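You operate a simulated robot arm through the tools that you are given. There is no shell and no other tool. Be economical: measure what you need, move in short steps, check, and stop when the job is done.

You run a simulated robot arm. Do the job below in one go: nothing can be reset, and whatever is moved stays where it is left.

TASK
Tip the seeds from the blue and red cups into the black tub.
Fine: put the cups back and close the tub; leave the other tubs and the third cup.

It is judged by the outcome, as a careful person would: the job done as asked, and still so three seconds after it is handed in. It fails if anything else is knocked over, pushed out of place, dropped, spilled or broken.

THE ROBOT
A 6-joint arm with a two-finger parallel gripper, fixed in place. Base frame: the origin is at the foot of the arm, x ahead of it, y to its left, z up; the work surface is at about z = 0. Lengths are in m, angles in rad, forces in N, time in s.
With the tool pointing down near the work surface it reaches from about 0.14 to 0.58 m from the base axis. Its first joint turns from -1.152 to 1.152 rad. Payload 2.1 kg.
The TCP is the grasp point between the finger pads, 0.03 m short of the fingertips. In the tool frame z runs along the fingers and y along their closing line. The gripper opens to 0.094 m. The fingers are 0.028 m wide and 0.01 m thick; the gripper's body (0.05 by 0.096 m) begins 0.055 m behind the TCP.
Orientation is told as [roll, pitch, yaw] about the base's x, y, z axes, in that order, counted from this pose: with the fingers straight down and closing along the base's y, the tool's x points along the base's -x, its y along +y and its z along -z.

THE INTERFACE
- The arm moves only by the tool arm_command. Its argument "motion" is text: rows parted by semicolons, each of 7 numbers parted by spaces: the shift along the tool's x, y, z in m, then the turn, a rotation vector about the tool's x, y, z in rad, then the closure, from 0 (fully open) to 1 (shut). In form: x y z wx wy wz gripper; .... A call has 1 to 20 rows; each row shifts and turns the commanded pose from where the row before left it, along the tool's axes as they then stand. Each row takes 0.2 s and may step no farther than 0.05 m and 0.15 rad from the row before; otherwise, or with a gripper value out of range, the whole call is refused. A pose out of reach is approached as far as the arm can. The call stops where the force on the tool passes 40 N (or 10 N more than at its start, if that is more) or the arm is blocked; 0.2 s more then pass. The fingers move at their own pace (about 0.072 m/s each) and stop on an object; they squeeze with about 21 N. The grip force told is the motor's: it shows also when the fingers shut on nothing. Time passes only in rows, and 0.2 s behind the last, so rows that do not move let the fingers close. The reply holds the time, the measured pose of the TCP, the force on the tool along the base axes, the opening and the grip force, in the units named above and with some noise.
- Cameras (640 x 400 px; columns grow to the right, rows downward): "scene" is fixed at [0.0761, -0.3903, 0.4922]; the picture's right is [0.56, -0.83, 0.00], its down [-0.42, -0.28, -0.87] and it looks along [0.72, 0.48, -0.50] (base axes); focal length 284 px, centre (320, 200). "wrist" rides on the gripper at [0.076, 0.014, -0.103] in the tool frame; the picture's right is [-0.18, 0.98, 0.00], its down [-0.75, -0.14, -0.64] and it looks along [-0.63, -0.12, 0.77] (tool axes); focal length 243 px, centre (320, 200). There is no depth. A picture from a camera that has moved, and an enlarged one, comes with that camera's place and axes in the base frame and with its lens.
- grab_frame(camera): a new picture of that camera. No time passes.
- inspect(camera, box): a new picture of the part [left, top, right, bottom] of that camera's present view, enlarged. No time passes.
- hand_in(): hands the job in; it is judged then, once.

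Work in short steps. Places have to be worked out from the pictures, the camera data and where the tool is seen: move nearer, look again, correct. Check each grasp and each placing, and mend what went wrong. You have 120 turns and 84 pictures in all, those below and enlarged ones among them. Open the gripper and draw the arm clear of the work before you hand the job in, unless the task says otherwise; then end with one line.

The tools are called after "Request:" by a JSON object that holds its "name" and its "arguments". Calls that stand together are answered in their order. arm_command: Moves the arm, as the interface text tells. Its arguments: {"type":"object","properties":{"motion":{"type":"string"}},"required":["motion"]} The other tools are called the same way: grab_frame (camera) takes a picture; inspect (camera, box) takes an enlarged picture of a part of a camera's view; hand_in () hands the job in.

At the start:

```text
t: 0.0
eef_pos: [0.3526, -0.0539, 0.365]
ee_rot: [0.002, -0.004, 0.003]
force: [1.3, 1.1, -0.3]
opening: 0.0942
gripper_force: 0.2
```

scene: 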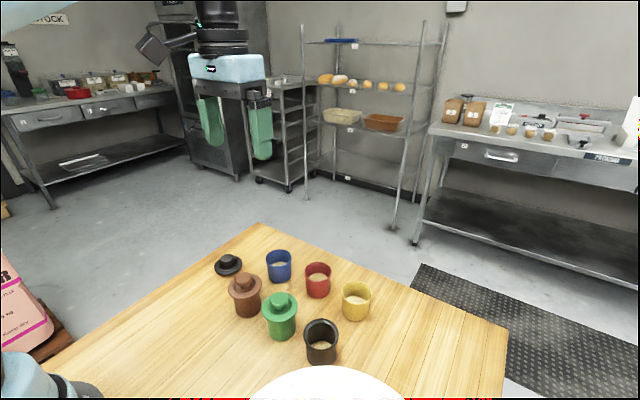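
wrist: 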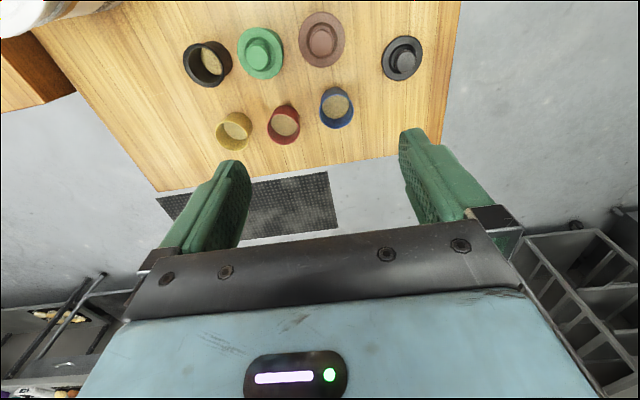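

I'll first look closely at the work area from both cameras to locate the cups, tubs and lid.

Request:
{"name": "inspect", "arguments": {"camera": "scene", "box": [200, 230, 392, 374]}}

Request:
{"name": "inspect", "arguments": {"camera": "wrist", "box": [170, 0, 440, 169]}}

```text
2.78 times, centred on (296, 302) of scene
camera zoom: at [0.0761, -0.3903, 0.4922], right [0.56, -0.83, 0.0], down [-0.42, -0.28, -0.87], along [0.72, 0.48, -0.5], focal length 788 px, centre (387, -83)
```

zoom: 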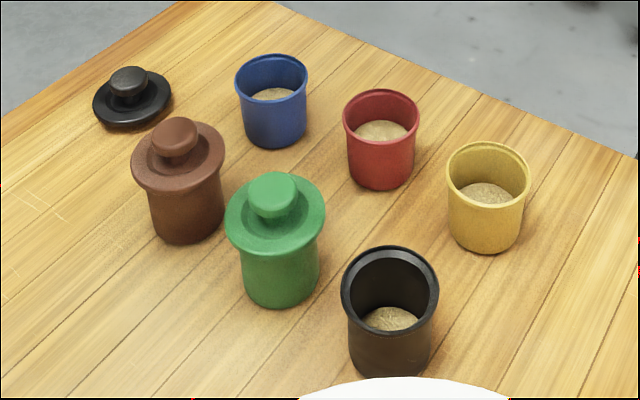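

```text
2.37 times, centred on (305, 84) of wrist
camera zoom: at [0.2769, -0.0399, 0.4679], right [0.18, 0.98, 0.0], down [0.75, -0.14, 0.64], along [0.63, -0.12, -0.77], focal length 574 px, centre (356, 473)
```

zoom: 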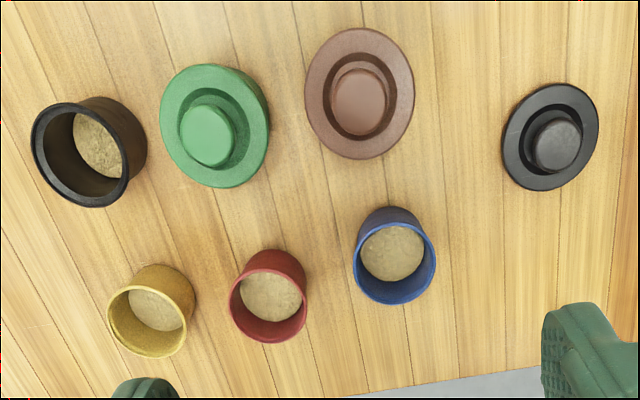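

The cups stand at about x≈0.43–0.45 (blue y≈−0.04, red y≈−0.139). The tubs are at x≈0.32 with black at y≈−0.227, and the lid is at about (0.38, 0.078). I want a slanted grasp with the wrist camera on top, so I first test in free air whether the last joint turns by half a turn.

Request:
{"name": "arm_command", "arguments": {"motion": "0 0 0 0 0 0.15 0;0 0 0 0 0 0.15 0;0 0 0 0 0 0.15 0;0 0 0 0 0 0.15 0;0 0 0 0 0 0.15 0;0 0 0 0 0 0.15 0;0 0 0 0 0 0.15 0;0 0 0 0 0 0.15 0;0 0 0 0 0 0.15 0;0 0 0 0 0 0.15 0;0 0 0 0 0 0.15 0;0 0 0 0 0 0.15 0;0 0 0 0 0 0.15 0;0 0 0 0 0 0.15 0;0 0 0 0 0 0.15 0;0 0 0 0 0 0.15 0;0 0 0 0 0 0.15 0;0 0 0 0 0 0.15 0;0 0 0 0 0 0.15 0;0 0 0 0 0 0.15 0"}}

Request:
{"name": "inspect", "arguments": {"camera": "scene", "box": [100, 0, 340, 180]}}

```text
t: 4.2
eef_pos: [0.3524, -0.0529, 0.3671]
ee_rot: [-0.003, 0.002, -3.0]
force: [-0.2, -0.2, 1.7]
opening: 0.0942
gripper_force: 0.0
```

```text
2.22 times, centred on (220, 90) of scene
camera zoom: at [0.0761, -0.3903, 0.4922], right [0.56, -0.83, 0.0], down [-0.42, -0.28, -0.87], along [0.72, 0.48, -0.5], focal length 631 px, centre (542, 444)
```

zoom: 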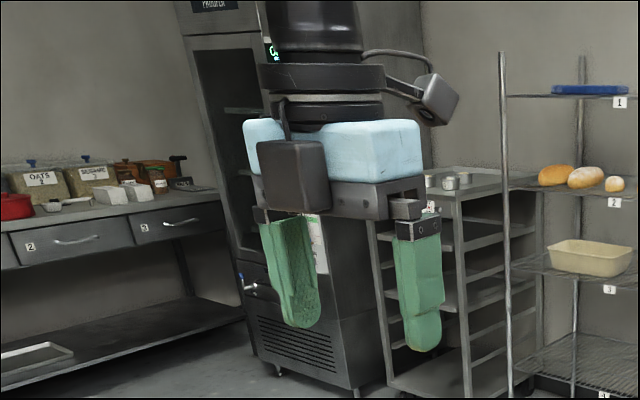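

The half-turn works. A dark box seems to be fixed on the near side of the gripper, so I look at it closer.

Request:
{"name": "inspect", "arguments": {"camera": "scene", "box": [180, 0, 280, 150]}}

Request:
{"name": "grab_frame", "arguments": {"camera": "wrist"}}

```text
2.67 times, centred on (230, 75) of scene
camera zoom: at [0.0761, -0.3903, 0.4922], right [0.56, -0.83, 0.0], down [-0.42, -0.28, -0.87], along [0.72, 0.48, -0.5], focal length 757 px, centre (560, 533)
```

zoom: 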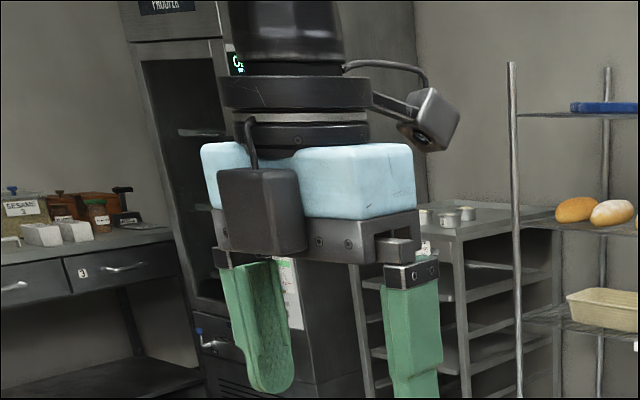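

```text
77 pictures are left
camera wrist: at [0.4305, -0.0573, 0.4686], right [-0.04, -1.0, 0.0], down [-0.77, 0.03, 0.64], along [-0.64, 0.03, -0.77], focal length 243 px, centre (320, 200)
```

wrist: 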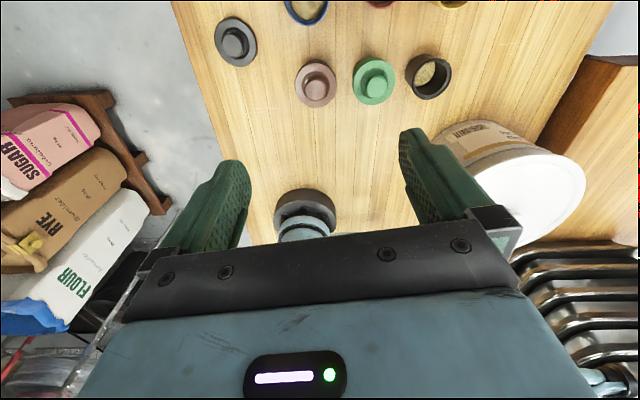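

There is a camera on one side of the gripper, a box on the other, and a big white bucket behind the black tub, at about (0.19, −0.35) and 0.19 high. I plan a grasp slanted about 40° with the camera up, then a half roll and a lift of the tool to pour. First I test, empty, whether the pour pose over the tub can be reached.

Request:
{"name": "arm_command", "arguments": {"motion": "0 0 0 0 0 -0.15 0;0 0 0 0 0 -0.15 0;0 0 0 0 0 -0.15 0;0 0 0 0 0 -0.15 0;0 0 0 0 0 -0.15 0;0 0 0 0 0 -0.15 0;0 0 0 0 0 -0.15 0;0 0 0 0 0 -0.15 0;0 0 0 0 0 -0.15 0;0 0 0 0 0 -0.15 0;0 0 0 0 0 -0.15 0;0 0 0 0 0 -0.15 0;0 0 0 0 0 -0.15 0;0 0 0 0 0 -0.15 0;0 0 0 0 0 -0.15 0;0 0 0 0 0 -0.15 0;-0.0184 -0.04 0.022 0 0 0 0;-0.0184 -0.04 0.022 0 0 0 0;-0.0184 -0.04 0.022 0 0 0 0;-0.0184 -0.04 0.022 0 0 0 0"}}

```text
t: 8.4
eef_pos: [0.3208, -0.229, 0.2766]
ee_rot: [0.004, -0.001, -0.597]
force: [-0.9, -0.5, 0.0]
opening: 0.0941
gripper_force: 0.1
```

Now over the black tub at z≈0.277; I pitch the tool towards horizontal in place to test reach.

Request:
{"name": "arm_command", "arguments": {"motion": "0 0 0 0 -0.15 0 0;0 0 0 0 -0.15 0 0;0 0 0 0 -0.15 0 0;0 0 0 0 -0.15 0 0;0 0 0 0 -0.15 0 0;0 0 0 0 -0.15 0 0;0 0 0 0 -0.15 0 0;0 0 0 0 -0.15 0 0;0 0 0 0 -0.15 0 0;0 0 0 0 -0.15 0 0"}}

Request:
{"name": "grab_frame", "arguments": {"camera": "scene"}}

```text
t: 10.6
eef_pos: [0.3233, -0.2274, 0.2756]
ee_rot: [0.038, -1.502, -0.635]
force: [0.6, 0.3, 0.3]
opening: 0.0939
gripper_force: 0.1
```

```text
76 pictures are left
```

scene: 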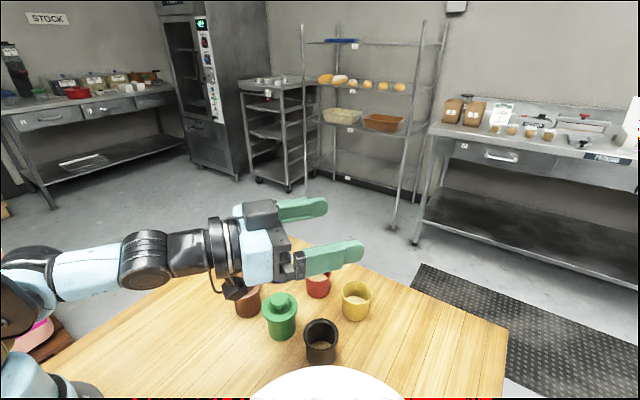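

The horizontal pose is reached at z≈0.276. Now I lower to about z≈0.155 to check it holds at pouring height.

Request:
{"name": "arm_command", "arguments": {"motion": "0.03 0 0 0 0 0 0;0.03 0 0 0 0 0 0;0.03 0 0 0 0 0 0;0.03 0 0 0 0 0 0"}}

Request:
{"name": "grab_frame", "arguments": {"camera": "scene"}}

Request:
{"name": "grab_frame", "arguments": {"camera": "wrist"}}

```text
t: 11.6
eef_pos: [0.3226, -0.2224, 0.1996]
ee_rot: [0.043, -1.499, -0.64]
force: [0.4, 0.5, 0.7]
opening: 0.0938
gripper_force: 0.0
out of reach, approached as far as the arm can: row 3, 4
```

```text
75 pictures are left
```

scene: 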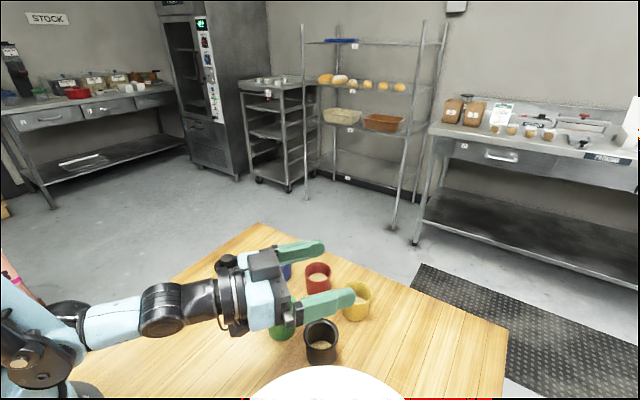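

```text
74 pictures are left
camera wrist: at [0.2408, -0.1505, 0.1303], right [0.56, 0.8, 0.19], down [-0.57, 0.21, 0.8], along [0.6, -0.55, 0.57], focal length 243 px, centre (320, 200)
```

wrist: 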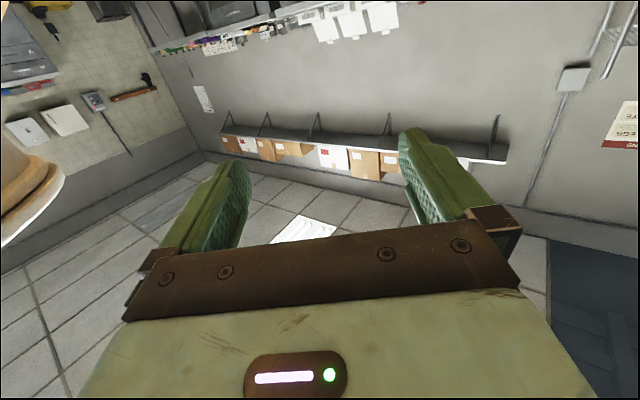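

Fully horizontal bottoms out at z≈0.2. I try a dip of about 25° below horizontal, going lower.

Request:
{"name": "arm_command", "arguments": {"motion": "0 0 0 0 0.15 0 0;0 0 0 0 0.15 0 0;0 0 0 0 0.1 0 0;0.0213 0 0.0099 0 0 0 0;0.0213 0 0.0099 0 0 0 0;0.0213 0 0.0099 0 0 0 0"}}

Request:
{"name": "grab_frame", "arguments": {"camera": "scene"}}

```text
t: 13.0
eef_pos: [0.3189, -0.2203, 0.1278]
ee_rot: [0.007, -1.101, -0.604]
force: [0.2, -1.2, 0.1]
opening: 0.0943
gripper_force: 0.0
```

```text
73 pictures are left
```

scene: 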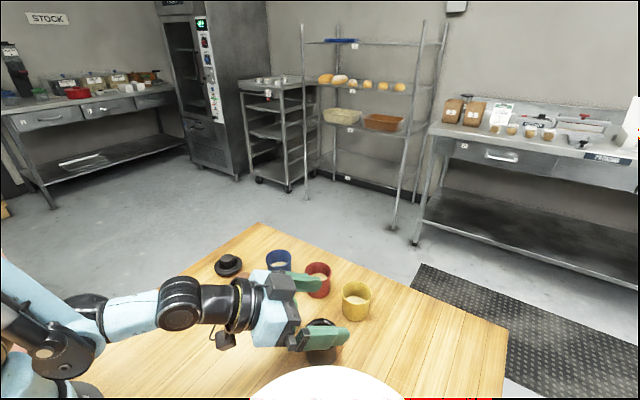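

The pour pose works with a dip of about 27° at z≈0.128. Now I raise, ease the pitch to a 42° slant, and roll half a turn so the camera is up for the grasp.

Request:
{"name": "arm_command", "arguments": {"motion": "-0.0334 0 -0.017 0 0 0 0.2;-0.0334 0 -0.017 0 0 0 0.2;-0.0334 0 -0.017 0 0 0 0.2;-0.0334 0 -0.017 0 0 0 0.2;0 0 0 0 0.15 0 0.2;0 0 0 0 0.15 0 0.2;0 0 0 0 0.067 0 0.2;0 0 0 0 0 0.15 0.2;0 0 0 0 0 0.15 0.2;0 0 0 0 0 0.15 0.2;0 0 0 0 0 0.15 0.2;0 0 0 0 0 0.15 0.2;0 0 0 0 0 0.15 0.2;0 0 0 0 0 0.15 0.2;0 0 0 0 0 0.15 0.2;0 0 0 0 0 0.15 0.2;0 0 0 0 0 0.15 0.2;0 0 0 0 0 0.15 0.2;0 0 0 0 0 0.15 0.2;0 0 0 0 0 0.15 0.2"}}

Request:
{"name": "arm_command", "arguments": {"motion": "0 0 0 0 0 0.15 0.2;0 0 0 0 0 0.15 0.2;0 0 0 0 0 0.15 0.2;0 0 0 0 0 0.15 0.2;0 0 0 0 0 0.15 0.2;0 0 0 0 0 0.15 0.2;0 0 0 0 0 0.15 0.2;0 0 0 0 0 0.1416 0.2;0 0 0 0.1004 0 -0.1115 0.2;0 0 0 0.1004 0 -0.1115 0.2"}}

```text
t: 17.2
eef_pos: [0.3201, -0.2224, 0.2789]
ee_rot: [0.697, 0.257, -2.458]
force: [0.6, 0.1, -0.5]
opening: 0.0752
gripper_force: 0.1
```

```text
t: 19.4
eef_pos: [0.3069, -0.2359, 0.2784]
ee_rot: [-0.004, 0.733, 2.844]
force: [0.0, -0.2, -0.3]
opening: 0.0752
gripper_force: 0.0
out of reach, approached as far as the arm can: row 8
```

Orientation is now as planned (slant 0.733, azimuth −0.30). I move above the red cup at z≈0.20 and look.

Request:
{"name": "arm_command", "arguments": {"motion": "0.0064 -0.0334 0.032 0 0 0 0.2;0.0064 -0.0334 0.032 0 0 0 0.2;0.0064 -0.0334 0.032 0 0 0 0.2;0.0064 -0.0334 0.032 0 0 0 0.2"}}

Request:
{"name": "grab_frame", "arguments": {"camera": "wrist"}}

Request:
{"name": "grab_frame", "arguments": {"camera": "scene"}}

```text
t: 20.4
eef_pos: [0.4409, -0.1624, 0.2002]
ee_rot: [-0.007, 0.736, 2.85]
force: [0.5, 0.3, -0.4]
opening: 0.075
gripper_force: 0.2
out of reach, approached as far as the arm can: row 4
```

```text
72 pictures are left
camera wrist: at [0.4253, -0.1734, 0.326], right [-0.41, -0.9, -0.13], down [-0.91, 0.41, -0.03], along [0.08, 0.11, -0.99], focal length 243 px, centre (320, 200)
```

wrist: 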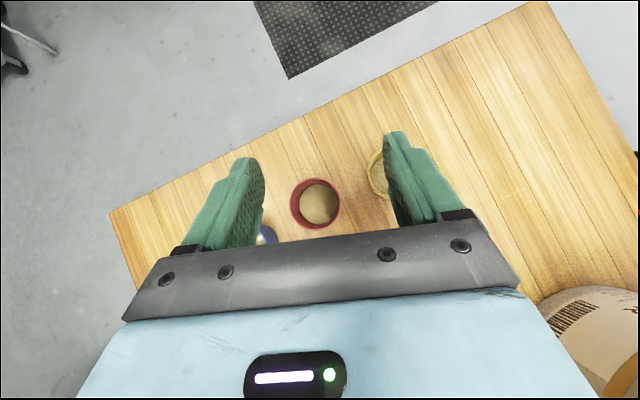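

```text
71 pictures are left
```

scene: 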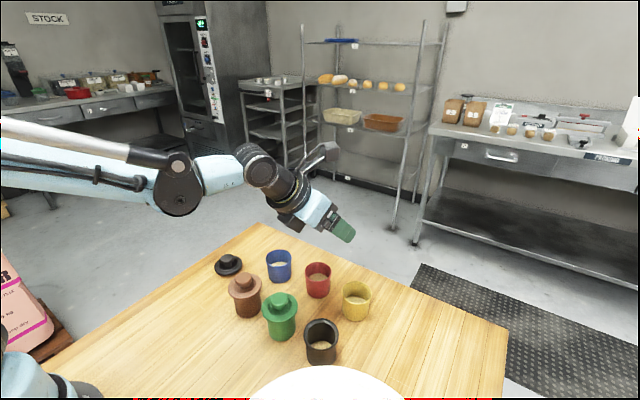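

The last joint's limit (~3.08 rad) keeps the hand slightly off, so I swing the lean azimuth a bit toward −0.22 to get inside the range.

Request:
{"name": "arm_command", "arguments": {"motion": "0 0 0 0.0535 0 -0.0594 0.2;0 0 0 0 0 0 0.2"}}

```text
t: 21.0
eef_pos: [0.4392, -0.1626, 0.2011]
ee_rot: [-0.002, 0.736, 2.924]
force: [0.4, 0.4, -0.1]
opening: 0.0752
gripper_force: 0.0
```

Within range now. I turn a little more, align laterally over the red cup (0.445, −0.1385) and come down to z≈0.12.

Request:
{"name": "arm_command", "arguments": {"motion": "0 0 0 0.0268 0 -0.0297 0.2;0.001 -0.0247 0.001 0 0 0 0.2;-0.0268 0 0.0297 0 0 0 0.2;-0.0268 0 0.0297 0 0 0 0.2;0 0 0 0 0 0 0.2"}}

Request:
{"name": "grab_frame", "arguments": {"camera": "wrist"}}

Request:
{"name": "grab_frame", "arguments": {"camera": "scene"}}

```text
t: 22.2
eef_pos: [0.4449, -0.1381, 0.1215]
ee_rot: [-0.001, 0.735, 2.963]
force: [0.5, 0.4, -0.1]
opening: 0.0751
gripper_force: 0.0
```

```text
70 pictures are left
camera wrist: at [0.4302, -0.1508, 0.2489], right [-0.31, -0.94, -0.12], down [-0.95, 0.31, -0.03], along [0.07, 0.11, -0.99], focal length 243 px, centre (320, 200)
```

wrist: 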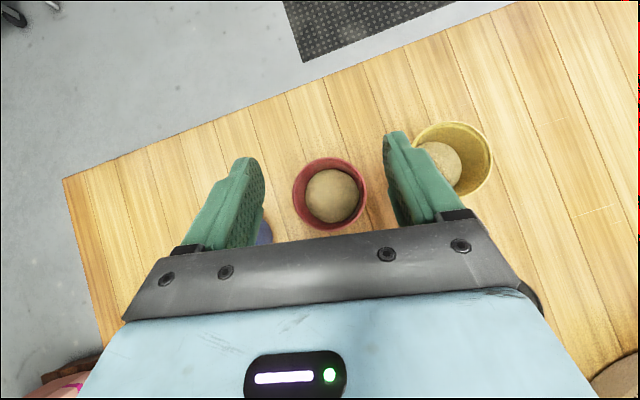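

```text
69 pictures are left
```

scene: 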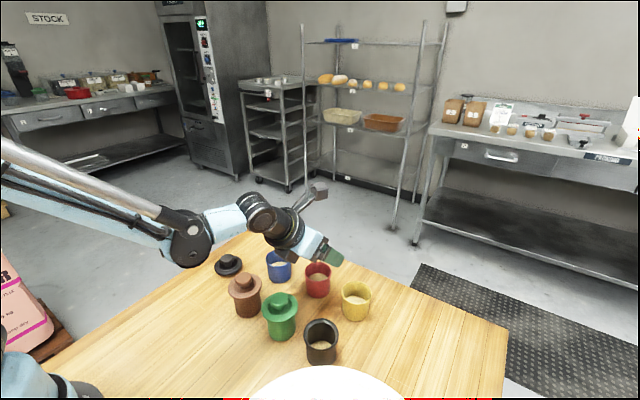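

The red cup is centred between the fingers at (0.446, −0.139). I descend to z≈0.045 in small steps.

Request:
{"name": "arm_command", "arguments": {"motion": "-0.0171 0 0.0189 0 0 0 0.2;-0.0171 0 0.0189 0 0 0 0.2;-0.0171 0 0.0189 0 0 0 0.2;0 0 0 0 0 0 0.2"}}

Request:
{"name": "inspect", "arguments": {"camera": "scene", "box": [180, 190, 400, 350]}}

Request:
{"name": "grab_frame", "arguments": {"camera": "wrist"}}

```text
t: 23.2
eef_pos: [0.4449, -0.1384, 0.0454]
ee_rot: [-0.002, 0.734, 2.964]
force: [0.4, 0.0, -0.3]
opening: 0.0751
gripper_force: 0.1
```

```text
2.50 times, centred on (290, 270) of scene
camera zoom: at [0.0761, -0.3903, 0.4922], right [0.56, -0.83, 0.0], down [-0.42, -0.28, -0.87], along [0.72, 0.48, -0.5], focal length 710 px, centre (395, 25)
```

zoom: 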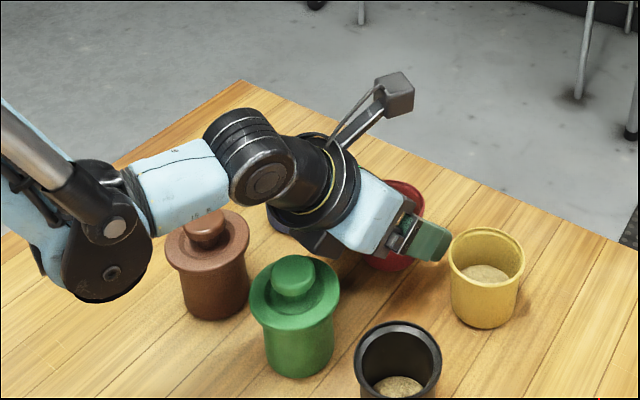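

```text
67 pictures are left
camera wrist: at [0.4312, -0.1505, 0.1716], right [-0.31, -0.94, -0.12], down [-0.95, 0.31, -0.03], along [0.07, 0.11, -0.99], focal length 243 px, centre (320, 200)
```

wrist: 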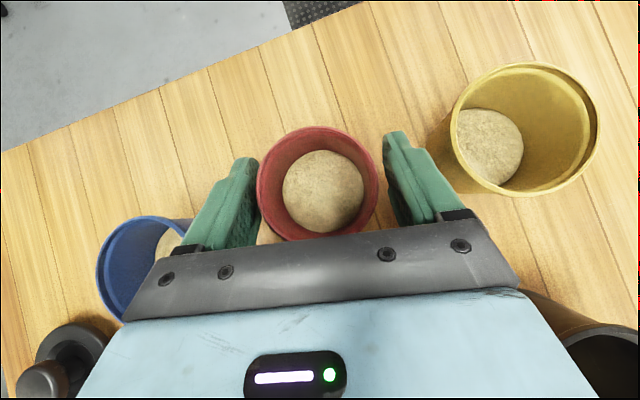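

Well seated with clear space all around. Closing on the cup.

Request:
{"name": "arm_command", "arguments": {"motion": "0 0 0 0 0 0 0.5;0 0 0 0 0 0 1;0 0 0 0 0 0 1;0 0 0 0 0 0 1;0 0 0 0 0 0 1"}}

Request:
{"name": "grab_frame", "arguments": {"camera": "wrist"}}

```text
t: 24.4
eef_pos: [0.4451, -0.1368, 0.0441]
ee_rot: [-0.002, 0.735, 2.962]
force: [-0.8, 0.3, -0.4]
opening: 0.0595
gripper_force: 21.0
```

```text
66 pictures are left
camera wrist: at [0.4312, -0.1506, 0.1719], right [-0.31, -0.94, -0.12], down [-0.95, 0.31, -0.03], along [0.07, 0.11, -0.99], focal length 243 px, centre (320, 200)
```

wrist: 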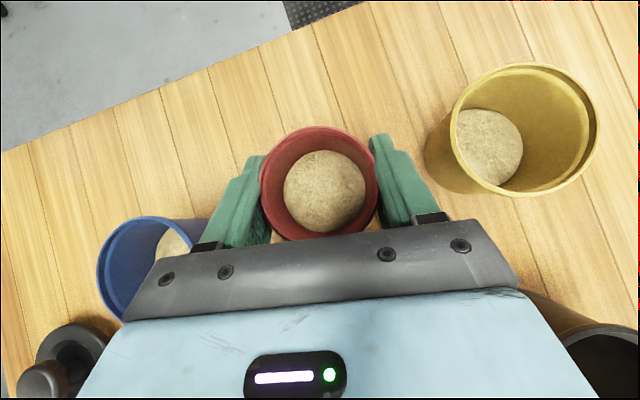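

Gripped at 0.0595 m with 21 N. I lift straight up in steps.

Request:
{"name": "arm_command", "arguments": {"motion": "0.01 0 -0.0111 0 0 0 1;0.0201 0 -0.0223 0 0 0 1;0.0268 0 -0.0297 0 0 0 1;0.0268 0 -0.0297 0 0 0 1;0.0268 0 -0.0297 0 0 0 1;0 0 0 0 0 0 1"}}

Request:
{"name": "grab_frame", "arguments": {"camera": "scene"}}

```text
t: 25.8
eef_pos: [0.4465, -0.1412, 0.2107]
ee_rot: [-0.001, 0.735, 2.964]
force: [0.3, 0.2, -1.1]
opening: 0.0594
gripper_force: 20.9
```

```text
65 pictures are left
```

scene: 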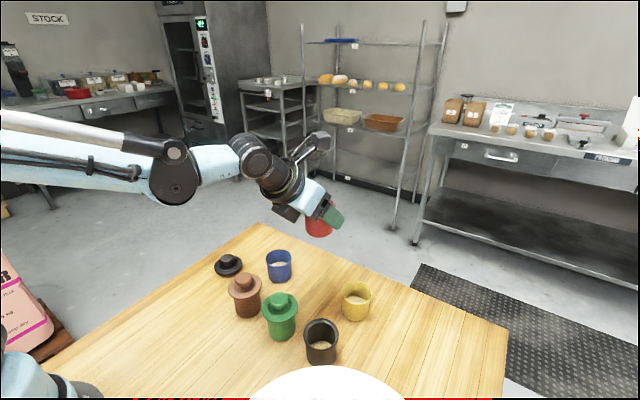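

The cup is up and level. I carry it over near the black tub at the same height and turn the lean azimuth to about −0.6.

Request:
{"name": "arm_command", "arguments": {"motion": "-0.0172 0.0286 -0.0155 0 0 0 1;-0.0172 0.0286 -0.0155 0 0 0 1;-0.0172 0.0286 -0.0155 0 0 0 1;-0.0172 0.0286 -0.0155 0 0 0 1;0 0 0 -0.07 0 0.078 1;0 0 0 -0.07 0 0.078 1;0 0 0 -0.07 0 0.078 1;0 0 0 -0.07 0 0.078 1;0 0 0 0 0 0 1"}}

Request:
{"name": "grab_frame", "arguments": {"camera": "scene"}}

Request:
{"name": "grab_frame", "arguments": {"camera": "wrist"}}

```text
t: 27.8
eef_pos: [0.3238, -0.2489, 0.2092]
ee_rot: [-0.008, 0.738, 2.546]
force: [0.1, -0.4, -0.8]
opening: 0.0592
gripper_force: 20.9
out of reach, approached as far as the arm can: row 8
```

```text
64 pictures are left
```

scene: 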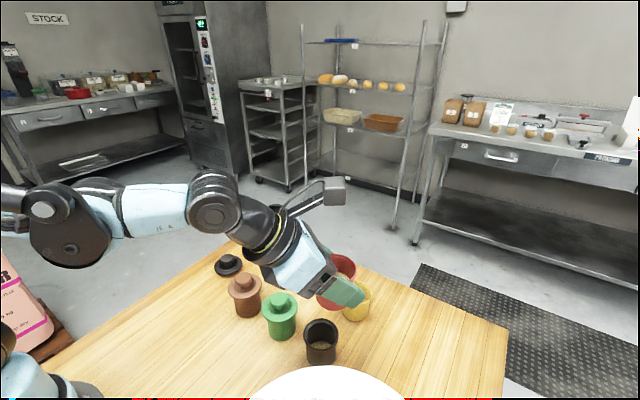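

```text
63 pictures are left
camera wrist: at [0.3051, -0.2543, 0.3361], right [-0.66, -0.74, -0.13], down [-0.74, 0.67, -0.03], along [0.11, 0.08, -0.99], focal length 243 px, centre (320, 200)
```

wrist: 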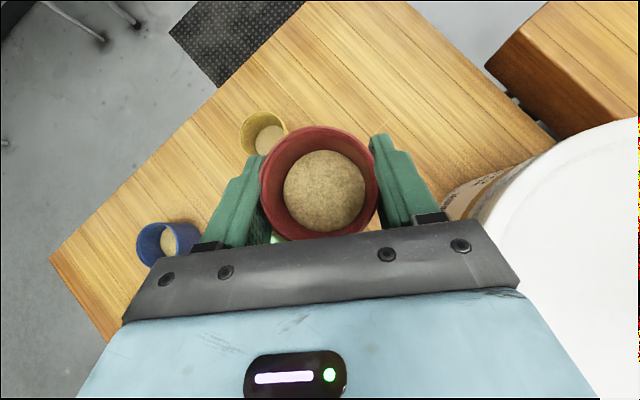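

Last-joint limit touched slightly, so I turn the lean back by 0.08. Then I go to (0.343, −0.239, 0.14), so that after the roll the cup's lip will be above the tub's mouth.

Request:
{"name": "arm_command", "arguments": {"motion": "0 0 0 0.0535 0 -0.0594 1;-0.0187 -0.009 0.0295 0 0 0 1;-0.0187 -0.009 0.0295 0 0 0 1;0 0 0 0 0 0 1"}}

Request:
{"name": "inspect", "arguments": {"camera": "scene", "box": [220, 230, 400, 380]}}

```text
t: 28.8
eef_pos: [0.3437, -0.2366, 0.1402]
ee_rot: [-0.003, 0.734, 2.625]
force: [-0.4, 0.6, -0.6]
opening: 0.0592
gripper_force: 21.4
```

```text
2.67 times, centred on (310, 305) of scene
camera zoom: at [0.0761, -0.3903, 0.4922], right [0.56, -0.83, 0.0], down [-0.42, -0.28, -0.87], along [0.72, 0.48, -0.5], focal length 757 px, centre (347, -80)
```

zoom: 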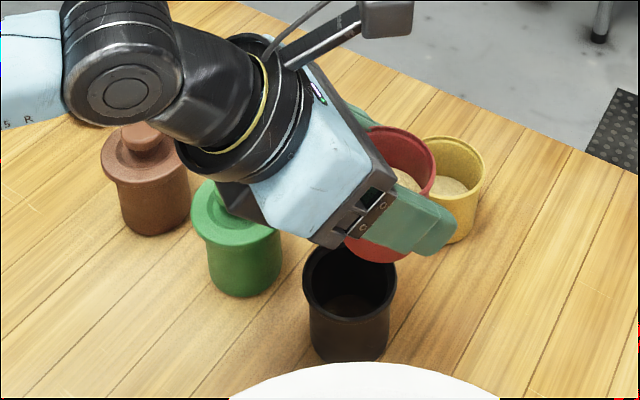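

Position good. I start the roll: first 1.8 rad, which tilts the cup only to ~63°, then look.

Request:
{"name": "arm_command", "arguments": {"motion": "0 0 0 0 0 -0.15 1;0 0 0 0 0 -0.15 1;0 0 0 0 0 -0.15 1;0 0 0 0 0 -0.15 1;0 0 0 0 0 -0.15 1;0 0 0 0 0 -0.15 1;0 0 0 0 0 -0.15 1;0 0 0 0 0 -0.15 1;0 0 0 0 0 -0.15 1;0 0 0 0 0 -0.15 1;0 0 0 0 0 -0.15 1;0 0 0 0 0 -0.15 1"}}

Request:
{"name": "inspect", "arguments": {"camera": "scene", "box": [220, 230, 400, 380]}}

Request:
{"name": "grab_frame", "arguments": {"camera": "wrist"}}

```text
t: 31.4
eef_pos: [0.3419, -0.2383, 0.1394]
ee_rot: [0.721, -0.151, -1.912]
force: [-0.3, -0.5, -1.2]
opening: 0.0591
gripper_force: 20.9
```

```text
2.67 times, centred on (310, 305) of scene
camera zoom: at [0.0761, -0.3903, 0.4922], right [0.56, -0.83, 0.0], down [-0.42, -0.28, -0.87], along [0.72, 0.48, -0.5], focal length 757 px, centre (347, -80)
```

zoom: 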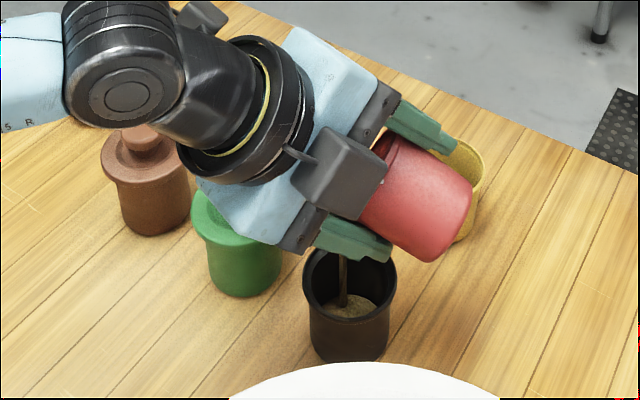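

```text
60 pictures are left
camera wrist: at [0.3187, -0.1365, 0.2134], right [0.67, -0.33, 0.67], down [-0.73, -0.47, 0.5], along [0.15, -0.82, -0.55], focal length 243 px, centre (320, 200)
```

wrist: 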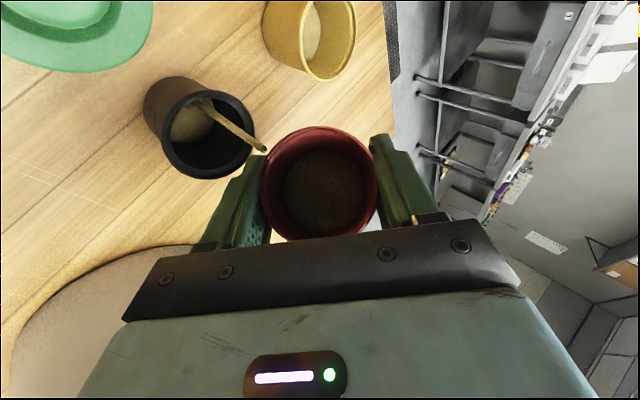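

It is already pouring, and the stream falls inside the tub. I hold still a moment and check.

Request:
{"name": "arm_command", "arguments": {"motion": "0 0 0 0 0 0 1;0 0 0 0 0 0 1;0 0 0 0 0 0 1"}}

Request:
{"name": "inspect", "arguments": {"camera": "scene", "box": [250, 260, 394, 380]}}

Request:
{"name": "inspect", "arguments": {"camera": "wrist", "box": [120, 60, 400, 260]}}

```text
t: 32.2
eef_pos: [0.3426, -0.2386, 0.1412]
ee_rot: [0.721, -0.151, -1.916]
force: [0.9, 0.4, -1.3]
opening: 0.0592
gripper_force: 21.2
```

```text
3.33 times, centred on (322, 320) of scene
camera zoom: at [0.0761, -0.3903, 0.4922], right [0.56, -0.83, 0.0], down [-0.42, -0.28, -0.87], along [0.72, 0.48, -0.5], focal length 946 px, centre (313, -200)
```

zoom: 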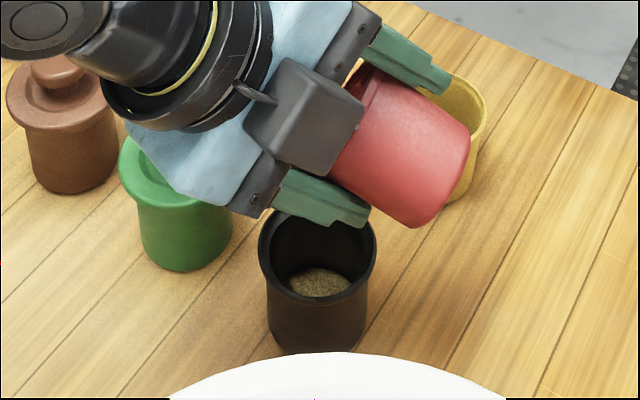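

```text
2.00 times, centred on (260, 160) of wrist
camera zoom: at [0.3189, -0.1366, 0.2136], right [0.67, -0.33, 0.67], down [-0.73, -0.47, 0.5], along [0.15, -0.82, -0.55], focal length 485 px, centre (440, 280)
```

zoom: 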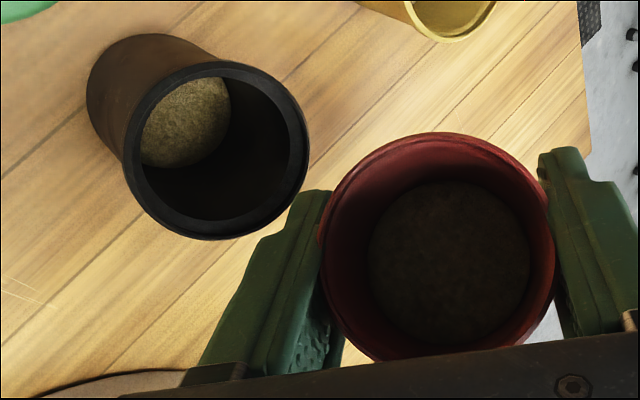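

About half of it poured and nothing spilled. I shift the cup slightly (−0.004, −0.0125) to keep the lip over the tub and roll further in steps.

Request:
{"name": "arm_command", "arguments": {"motion": "-0.013 -0.001 0.0017 0 0 0 1;0 0 0 0 0 -0.1 1;0 0 0 0 0 -0.1 1;0 0 0 0 0 -0.1 1;0 0 0 0 0 0 1"}}

Request:
{"name": "inspect", "arguments": {"camera": "scene", "box": [250, 260, 394, 380]}}

Request:
{"name": "inspect", "arguments": {"camera": "wrist", "box": [120, 60, 400, 260]}}

```text
t: 33.4
eef_pos: [0.3367, -0.2522, 0.1395]
ee_rot: [0.662, -0.341, -1.677]
force: [-0.6, -0.1, 0.4]
opening: 0.0592
gripper_force: 20.7
```

```text
3.33 times, centred on (322, 320) of scene
camera zoom: at [0.0761, -0.3903, 0.4922], right [0.56, -0.83, 0.0], down [-0.42, -0.28, -0.87], along [0.72, 0.48, -0.5], focal length 946 px, centre (313, -200)
```

zoom: 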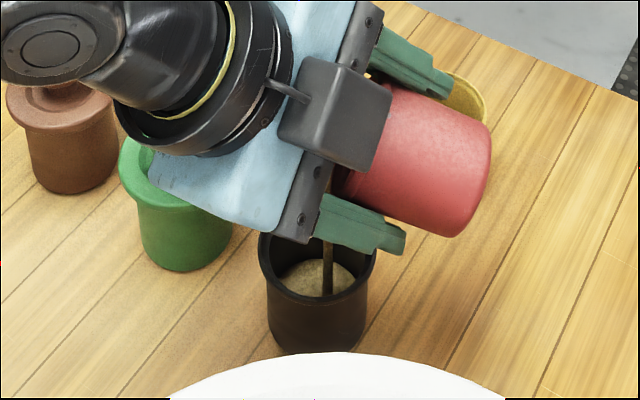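

```text
2.00 times, centred on (260, 160) of wrist
camera zoom: at [0.2968, -0.1444, 0.1985], right [0.77, -0.05, 0.63], down [-0.56, -0.51, 0.65], along [0.29, -0.86, -0.43], focal length 485 px, centre (440, 280)
```

zoom: 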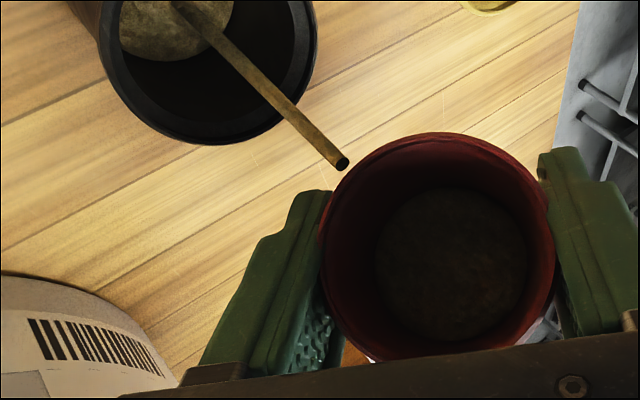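

The stream falls straight into the tub. Continuing the roll in small increments.

Request:
{"name": "arm_command", "arguments": {"motion": "0 0 0 0 0 0 1;0 0 0 0 0 -0.1 1;0 0 0 0 0 0 1;0 0 0 0 0 -0.1 1;0 0 0 0 0 0 1;0 0 0 0 0 -0.1 1;0 0 0 0 0 0 1;0 0 0 0 0 0 1"}}

Request:
{"name": "inspect", "arguments": {"camera": "scene", "box": [250, 260, 394, 380]}}

Request:
{"name": "inspect", "arguments": {"camera": "wrist", "box": [120, 20, 400, 260]}}

```text
t: 35.2
eef_pos: [0.3392, -0.2503, 0.1405]
ee_rot: [0.548, -0.514, -1.407]
force: [0.1, 0.0, -1.0]
opening: 0.0591
gripper_force: 20.5
```

```text
3.33 times, centred on (322, 320) of scene
camera zoom: at [0.0761, -0.3903, 0.4922], right [0.56, -0.83, 0.0], down [-0.42, -0.28, -0.87], along [0.72, 0.48, -0.5], focal length 946 px, centre (313, -200)
```

zoom: 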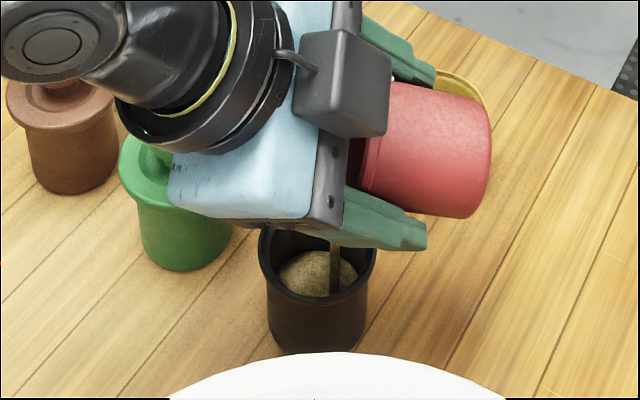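

```text
1.67 times, centred on (260, 140) of wrist
camera zoom: at [0.2791, -0.1464, 0.1852], right [0.81, 0.23, 0.54], down [-0.38, -0.49, 0.78], along [0.44, -0.84, -0.31], focal length 404 px, centre (420, 300)
```

zoom: 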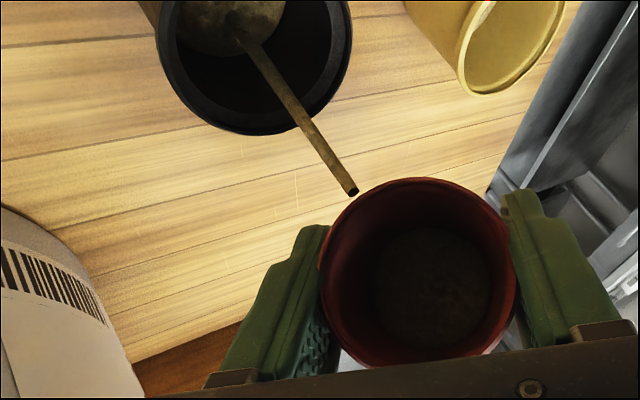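

Still landing inside, slightly right of centre. I shift by (−0.002, +0.008) and roll on.

Request:
{"name": "arm_command", "arguments": {"motion": "0.0072 0.0016 -0.0038 0 0 0 1;0 0 0 0 0 -0.1 1;0 0 0 0 0 0 1;0 0 0 0 0 -0.1 1;0 0 0 0 0 0 1;0 0 0 0 0 -0.1 1;0 0 0 0 0 0 1;0 0 0 0 0 0 1"}}

Request:
{"name": "inspect", "arguments": {"camera": "scene", "box": [250, 260, 394, 380]}}

Request:
{"name": "inspect", "arguments": {"camera": "wrist", "box": [120, 20, 400, 260]}}

```text
t: 37.0
eef_pos: [0.3357, -0.2429, 0.1408]
ee_rot: [0.371, -0.651, -1.087]
force: [0.0, 0.3, -0.3]
opening: 0.0592
gripper_force: 21.0
```

```text
3.33 times, centred on (322, 320) of scene
camera zoom: at [0.0761, -0.3903, 0.4922], right [0.56, -0.83, 0.0], down [-0.42, -0.28, -0.87], along [0.72, 0.48, -0.5], focal length 946 px, centre (313, -200)
```

zoom: 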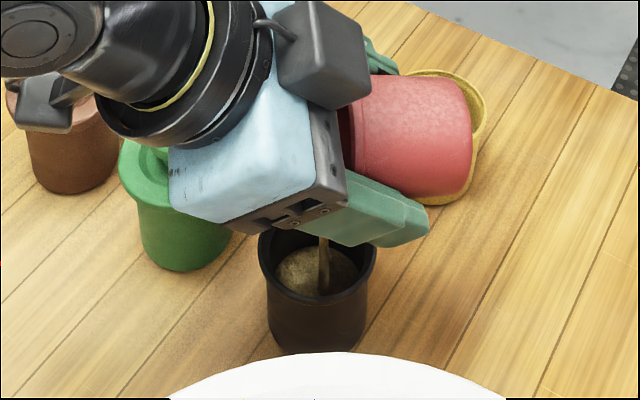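

```text
1.67 times, centred on (260, 140) of wrist
camera zoom: at [0.2583, -0.1462, 0.1738], right [0.78, 0.49, 0.4], down [-0.2, -0.41, 0.89], along [0.6, -0.77, -0.22], focal length 404 px, centre (420, 300)
```

zoom: 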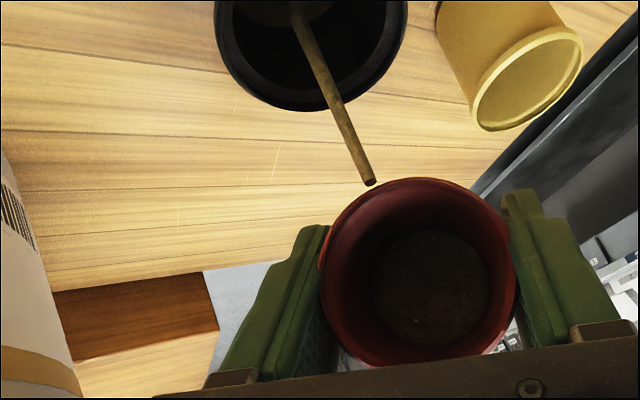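

Good. I finish the roll, then begin raising the tool pitch a little to tip the cup further.

Request:
{"name": "arm_command", "arguments": {"motion": "0 0 0 0 0 -0.15 1;0 0 0 0 0 0 1;0 0 0 0 0 -0.15 1;0 0 0 0 0 0 1;0 0 0 0 0 -0.14 1;0 0 0 0 0 0 1;0 0 0 0 -0.1 0 1;0 0 0 0 0 0 1;0 0 0 0 -0.1 0 1;0 0 0 0 0 0 1"}}

Request:
{"name": "inspect", "arguments": {"camera": "scene", "box": [250, 260, 394, 380]}}

Request:
{"name": "inspect", "arguments": {"camera": "wrist", "box": [180, 0, 460, 240]}}

```text
t: 39.2
eef_pos: [0.337, -0.2429, 0.1398]
ee_rot: [0.007, -0.935, -0.523]
force: [0.1, 0.7, -0.3]
opening: 0.0591
gripper_force: 20.5
```

```text
3.33 times, centred on (322, 320) of scene
camera zoom: at [0.0761, -0.3903, 0.4922], right [0.56, -0.83, 0.0], down [-0.42, -0.28, -0.87], along [0.72, 0.48, -0.5], focal length 946 px, centre (313, -200)
```

zoom: 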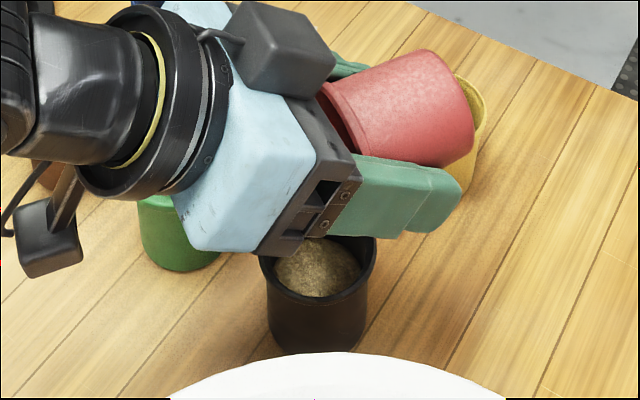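

```text
1.67 times, centred on (320, 120) of wrist
camera zoom: at [0.2323, -0.168, 0.1392], right [0.58, 0.8, 0.15], down [-0.13, -0.09, 0.99], along [0.8, -0.59, 0.05], focal length 404 px, centre (320, 333)
```

zoom: 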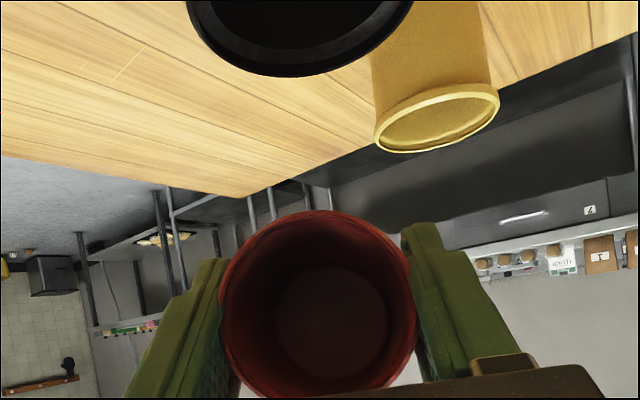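

The stream has stopped; the cup is near-horizontal. I tilt further (to about 112°) keeping the lip over the tub to drain any rest.

Request:
{"name": "arm_command", "arguments": {"motion": "0.0025 0 -0.0043 0 -0.1 0 1;0 0 0 0 0 0 1;0.0025 0 -0.0043 0 -0.1 0 1;0 0 0 0 0 0 1;0.0025 0 -0.0043 0 -0.1 0 1;0 0 0 0 0 0 1;0 0 0 0 0 0 1"}}

Request:
{"name": "inspect", "arguments": {"camera": "scene", "box": [250, 260, 394, 380]}}

Request:
{"name": "inspect", "arguments": {"camera": "wrist", "box": [180, 0, 460, 240]}}

```text
t: 40.8
eef_pos: [0.3234, -0.2378, 0.1447]
ee_rot: [0.013, -1.231, -0.531]
force: [0.1, -0.7, -0.6]
opening: 0.059
gripper_force: 21.0
out of reach, approached as far as the arm can: row 5
```

```text
3.33 times, centred on (322, 320) of scene
camera zoom: at [0.0761, -0.3903, 0.4922], right [0.56, -0.83, 0.0], down [-0.42, -0.28, -0.87], along [0.72, 0.48, -0.5], focal length 946 px, centre (313, -200)
```

zoom: 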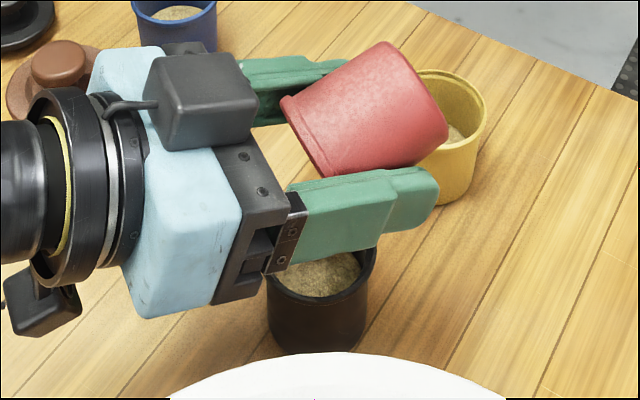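

```text
1.67 times, centred on (320, 120) of wrist
camera zoom: at [0.2251, -0.1639, 0.1057], right [0.54, 0.82, 0.18], down [-0.38, 0.05, 0.92], along [0.75, -0.57, 0.34], focal length 404 px, centre (320, 333)
```

zoom: 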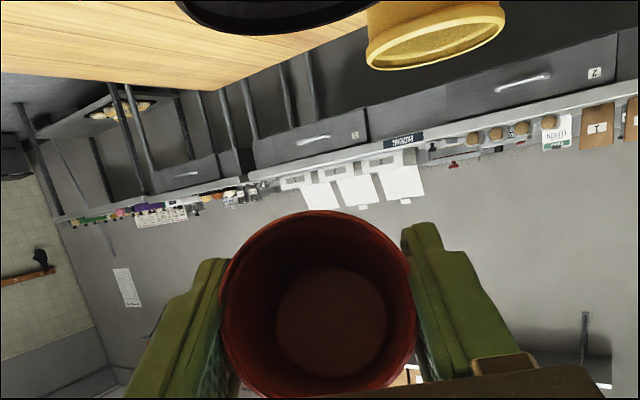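

The red cup is empty and the table is clean. I raise, return the pitch to the grasp slant and roll the cup upright again.

Request:
{"name": "arm_command", "arguments": {"motion": "-0.0283 0 -0.01 0 0 0 1;-0.0283 0 -0.01 0 0 0 1;-0.0189 0 -0.0067 0 0 0 1;0 0 0 0 0.15 0 1;0 0 0 0 0.15 0 1;0 0 0 0 0.15 0 1;0 0 0 0 0.046 0 1;0 0 0 0 0 0.15 1;0 0 0 0 0 0.15 1;0 0 0 0 0 0.15 1;0 0 0 0 0 0.15 1;0 0 0 0 0 0.15 1;0 0 0 0 0 0.15 1;0 0 0 0 0 0.15 1;0 0 0 0 0 0.15 1;0 0 0 0 0 0.15 1;0 0 0 0 0 0.15 1"}}

Request:
{"name": "arm_command", "arguments": {"motion": "0 0 0 0 0 0.15 1;0 0 0 0 0 0.15 1;0 0 0 0 0 0.15 1;0 0 0 0 0 0.15 1;0 0 0 0 0 0.15 1;0 0 0 0 0 0.15 1;0 0 0 0 0 0.15 1;0 0 0 0 0 0.15 1;0 0 0 0 0 0.15 1;0 0 0 0 0 0.15 1;0 0 0 0 0 0.1 1;0 0 0 0 0 0 1"}}

```text
t: 44.4
eef_pos: [0.3232, -0.237, 0.2243]
ee_rot: [0.736, -0.043, -2.038]
force: [0.4, 0.5, -0.3]
opening: 0.0588
gripper_force: 21.1
```

```text
t: 47.0
eef_pos: [0.3231, -0.2349, 0.2239]
ee_rot: [0.031, 0.737, 2.674]
force: [0.1, -0.1, -0.8]
opening: 0.0588
gripper_force: 20.8
```

Cup upright again. I trim the roll, turn the lean back to −0.178 and go back above the red cup's place.

Request:
{"name": "arm_command", "arguments": {"motion": "0 0 0 0 0 0.041 1;0 0 0 0.0743 0 -0.0825 1;0 0 0 0.0743 0 -0.0825 1;0 0 0 0.0743 0 -0.0825 1;0.0151 -0.0293 0.0217 0 0 0 1;0.0151 -0.0293 0.0217 0 0 0 1;0.0151 -0.0293 0.0217 0 0 0 1;0.0151 -0.0293 0.0217 0 0 0 1;0 0 0 0 0 0 1"}}

Request:
{"name": "grab_frame", "arguments": {"camera": "wrist"}}

Request:
{"name": "grab_frame", "arguments": {"camera": "scene"}}

```text
t: 49.0
eef_pos: [0.4474, -0.1407, 0.2001]
ee_rot: [-0.001, 0.738, 2.956]
force: [0.3, 0.2, 0.3]
opening: 0.0586
gripper_force: 20.7
```

```text
47 pictures are left
camera wrist: at [0.4318, -0.153, 0.3272], right [-0.31, -0.94, -0.13], down [-0.95, 0.32, -0.03], along [0.07, 0.11, -0.99], focal length 243 px, centre (320, 200)
```

wrist: 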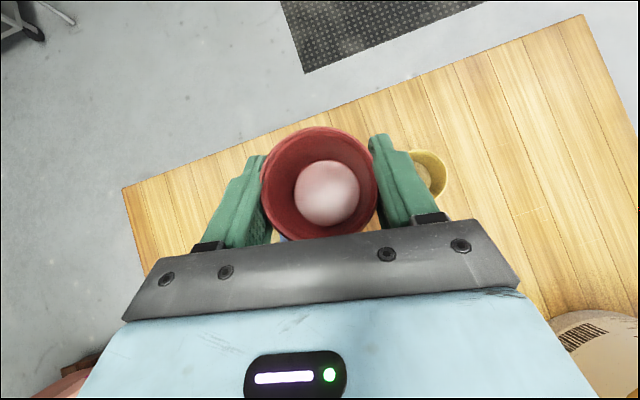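

```text
46 pictures are left
```

scene: 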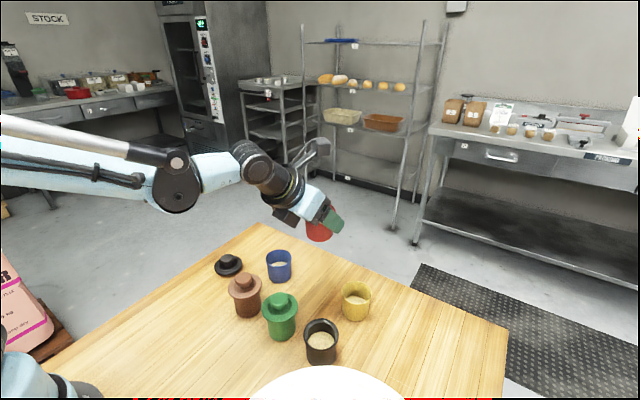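

The red cup shows an empty bottom. I descend over its original spot to z≈0.06.

Request:
{"name": "arm_command", "arguments": {"motion": "-0.0022 -0.0022 -0.002 0 0 0 1;-0.0234 0 0.026 0 0 0 1;-0.0234 0 0.026 0 0 0 1;-0.0234 0 0.026 0 0 0 1;-0.0234 0 0.026 0 0 0 1;0 0 0 0 0 0 1"}}

Request:
{"name": "inspect", "arguments": {"camera": "scene", "box": [250, 220, 394, 320]}}

```text
t: 50.4
eef_pos: [0.4422, -0.1364, 0.0601]
ee_rot: [0.0, 0.739, 2.958]
force: [0.3, 0.2, -1.2]
opening: 0.0589
gripper_force: 20.3
```

```text
4.00 times, centred on (322, 270) of scene
camera zoom: at [0.0761, -0.3903, 0.4922], right [0.56, -0.83, 0.0], down [-0.42, -0.28, -0.87], along [0.72, 0.48, -0.5], focal length 1135 px, centre (312, -80)
```

zoom: 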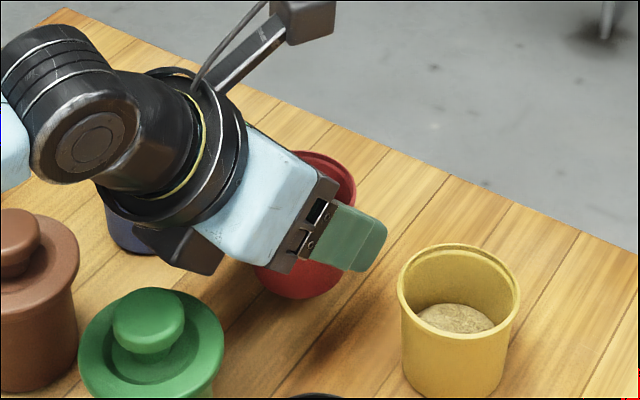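

Still ~15 mm up. I correct by a few mm and lower the last bit gently.

Request:
{"name": "arm_command", "arguments": {"motion": "0.002 0.0013 0.0018 0 0 0 1;-0.0054 0 0.0059 0 0 0 1;-0.0027 0 0.003 0 0 0 1;-0.0013 0 0.0015 0 0 0 1;0 0 0 0 0 0 1"}}

```text
t: 51.6
eef_pos: [0.4465, -0.1384, 0.0464]
ee_rot: [-0.003, 0.74, 2.958]
force: [-2.6, 1.1, 14.9]
opening: 0.0588
gripper_force: 21.1
```

The cup is on the table (14.9 N contact). I ease 1 mm, open to 0.075 and look.

Request:
{"name": "arm_command", "arguments": {"motion": "0.0007 0 -0.0007 0 0 0 1;0 0 0 0 0 0 0.3;0 0 0 0 0 0 0.2;0 0 0 0 0 0 0.2"}}

Request:
{"name": "grab_frame", "arguments": {"camera": "wrist"}}

```text
t: 52.6
eef_pos: [0.448, -0.1389, 0.0468]
ee_rot: [-0.002, 0.738, 2.957]
force: [0.6, -0.1, -0.1]
opening: 0.0753
gripper_force: 0.1
```

```text
44 pictures are left
camera wrist: at [0.4321, -0.151, 0.1743], right [-0.31, -0.94, -0.13], down [-0.95, 0.32, -0.03], along [0.07, 0.11, -0.99], focal length 243 px, centre (320, 200)
```

wrist: 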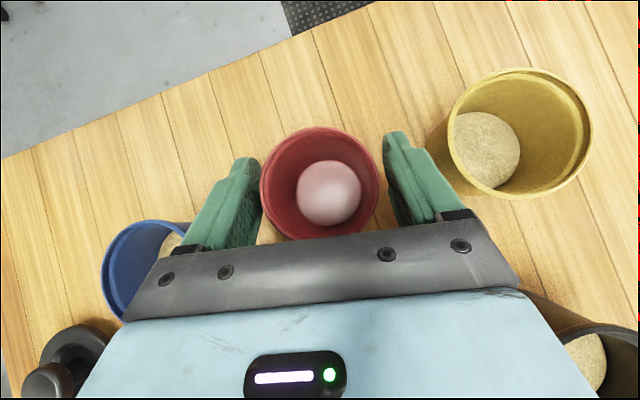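

The red cup is back in place and empty. I lift off vertically, then reorient (slant 32°, azimuth ≈ 0, to clear the brown tub) and move above the blue cup.

Request:
{"name": "arm_command", "arguments": {"motion": "0.013 0 -0.0145 0 0 0 0.2;0.026 0 -0.029 0 0 0 0.2;0.026 0 -0.029 0 0 0 0.2;0.026 0 -0.029 0 0 0 0.2;0.013 0 -0.0145 0 0 0 0.2;0 0 0 0.07 0 -0.078 0.2;0 0 0 0.07 0 -0.078 0.2;0 0 0 0 -0.09 0 0.2;0 0 0 0 -0.088 0 0.2;-0.0048 -0.0325 -0.003 0 0 0 0.2;-0.0048 -0.0325 -0.003 0 0 0 0.2;-0.0048 -0.0325 -0.003 0 0 0 0.2;0 0 0 0 0 0 0.2"}}

Request:
{"name": "grab_frame", "arguments": {"camera": "wrist"}}

Request:
{"name": "inspect", "arguments": {"camera": "scene", "box": [200, 230, 392, 374]}}

```text
t: 55.4
eef_pos: [0.426, -0.0419, 0.2048]
ee_rot: [0.0, 0.562, -3.116]
force: [-0.3, -0.3, -0.4]
opening: 0.0752
gripper_force: 0.1
```

```text
43 pictures are left
camera wrist: at [0.4362, -0.0563, 0.3322], right [-0.13, -0.99, -0.1], down [-0.98, 0.12, 0.14], along [-0.13, 0.11, -0.98], focal length 243 px, centre (320, 200)
```

wrist: 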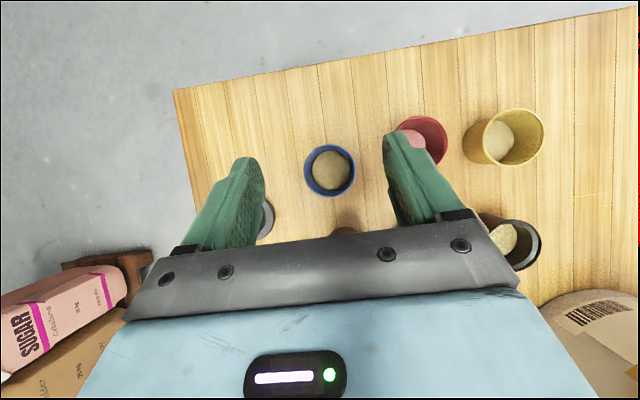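

```text
2.78 times, centred on (296, 302) of scene
camera zoom: at [0.0761, -0.3903, 0.4922], right [0.56, -0.83, 0.0], down [-0.42, -0.28, -0.87], along [0.72, 0.48, -0.5], focal length 788 px, centre (387, -83)
```

zoom: 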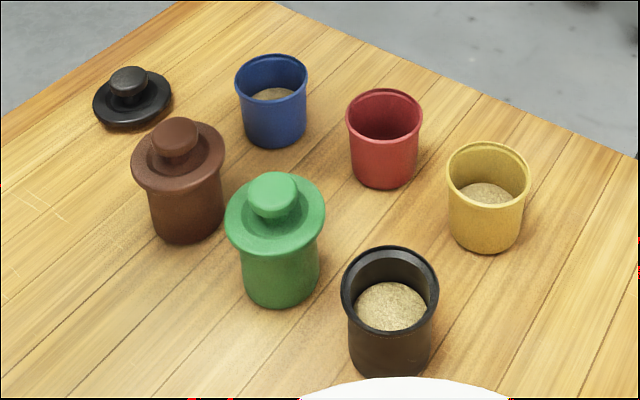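

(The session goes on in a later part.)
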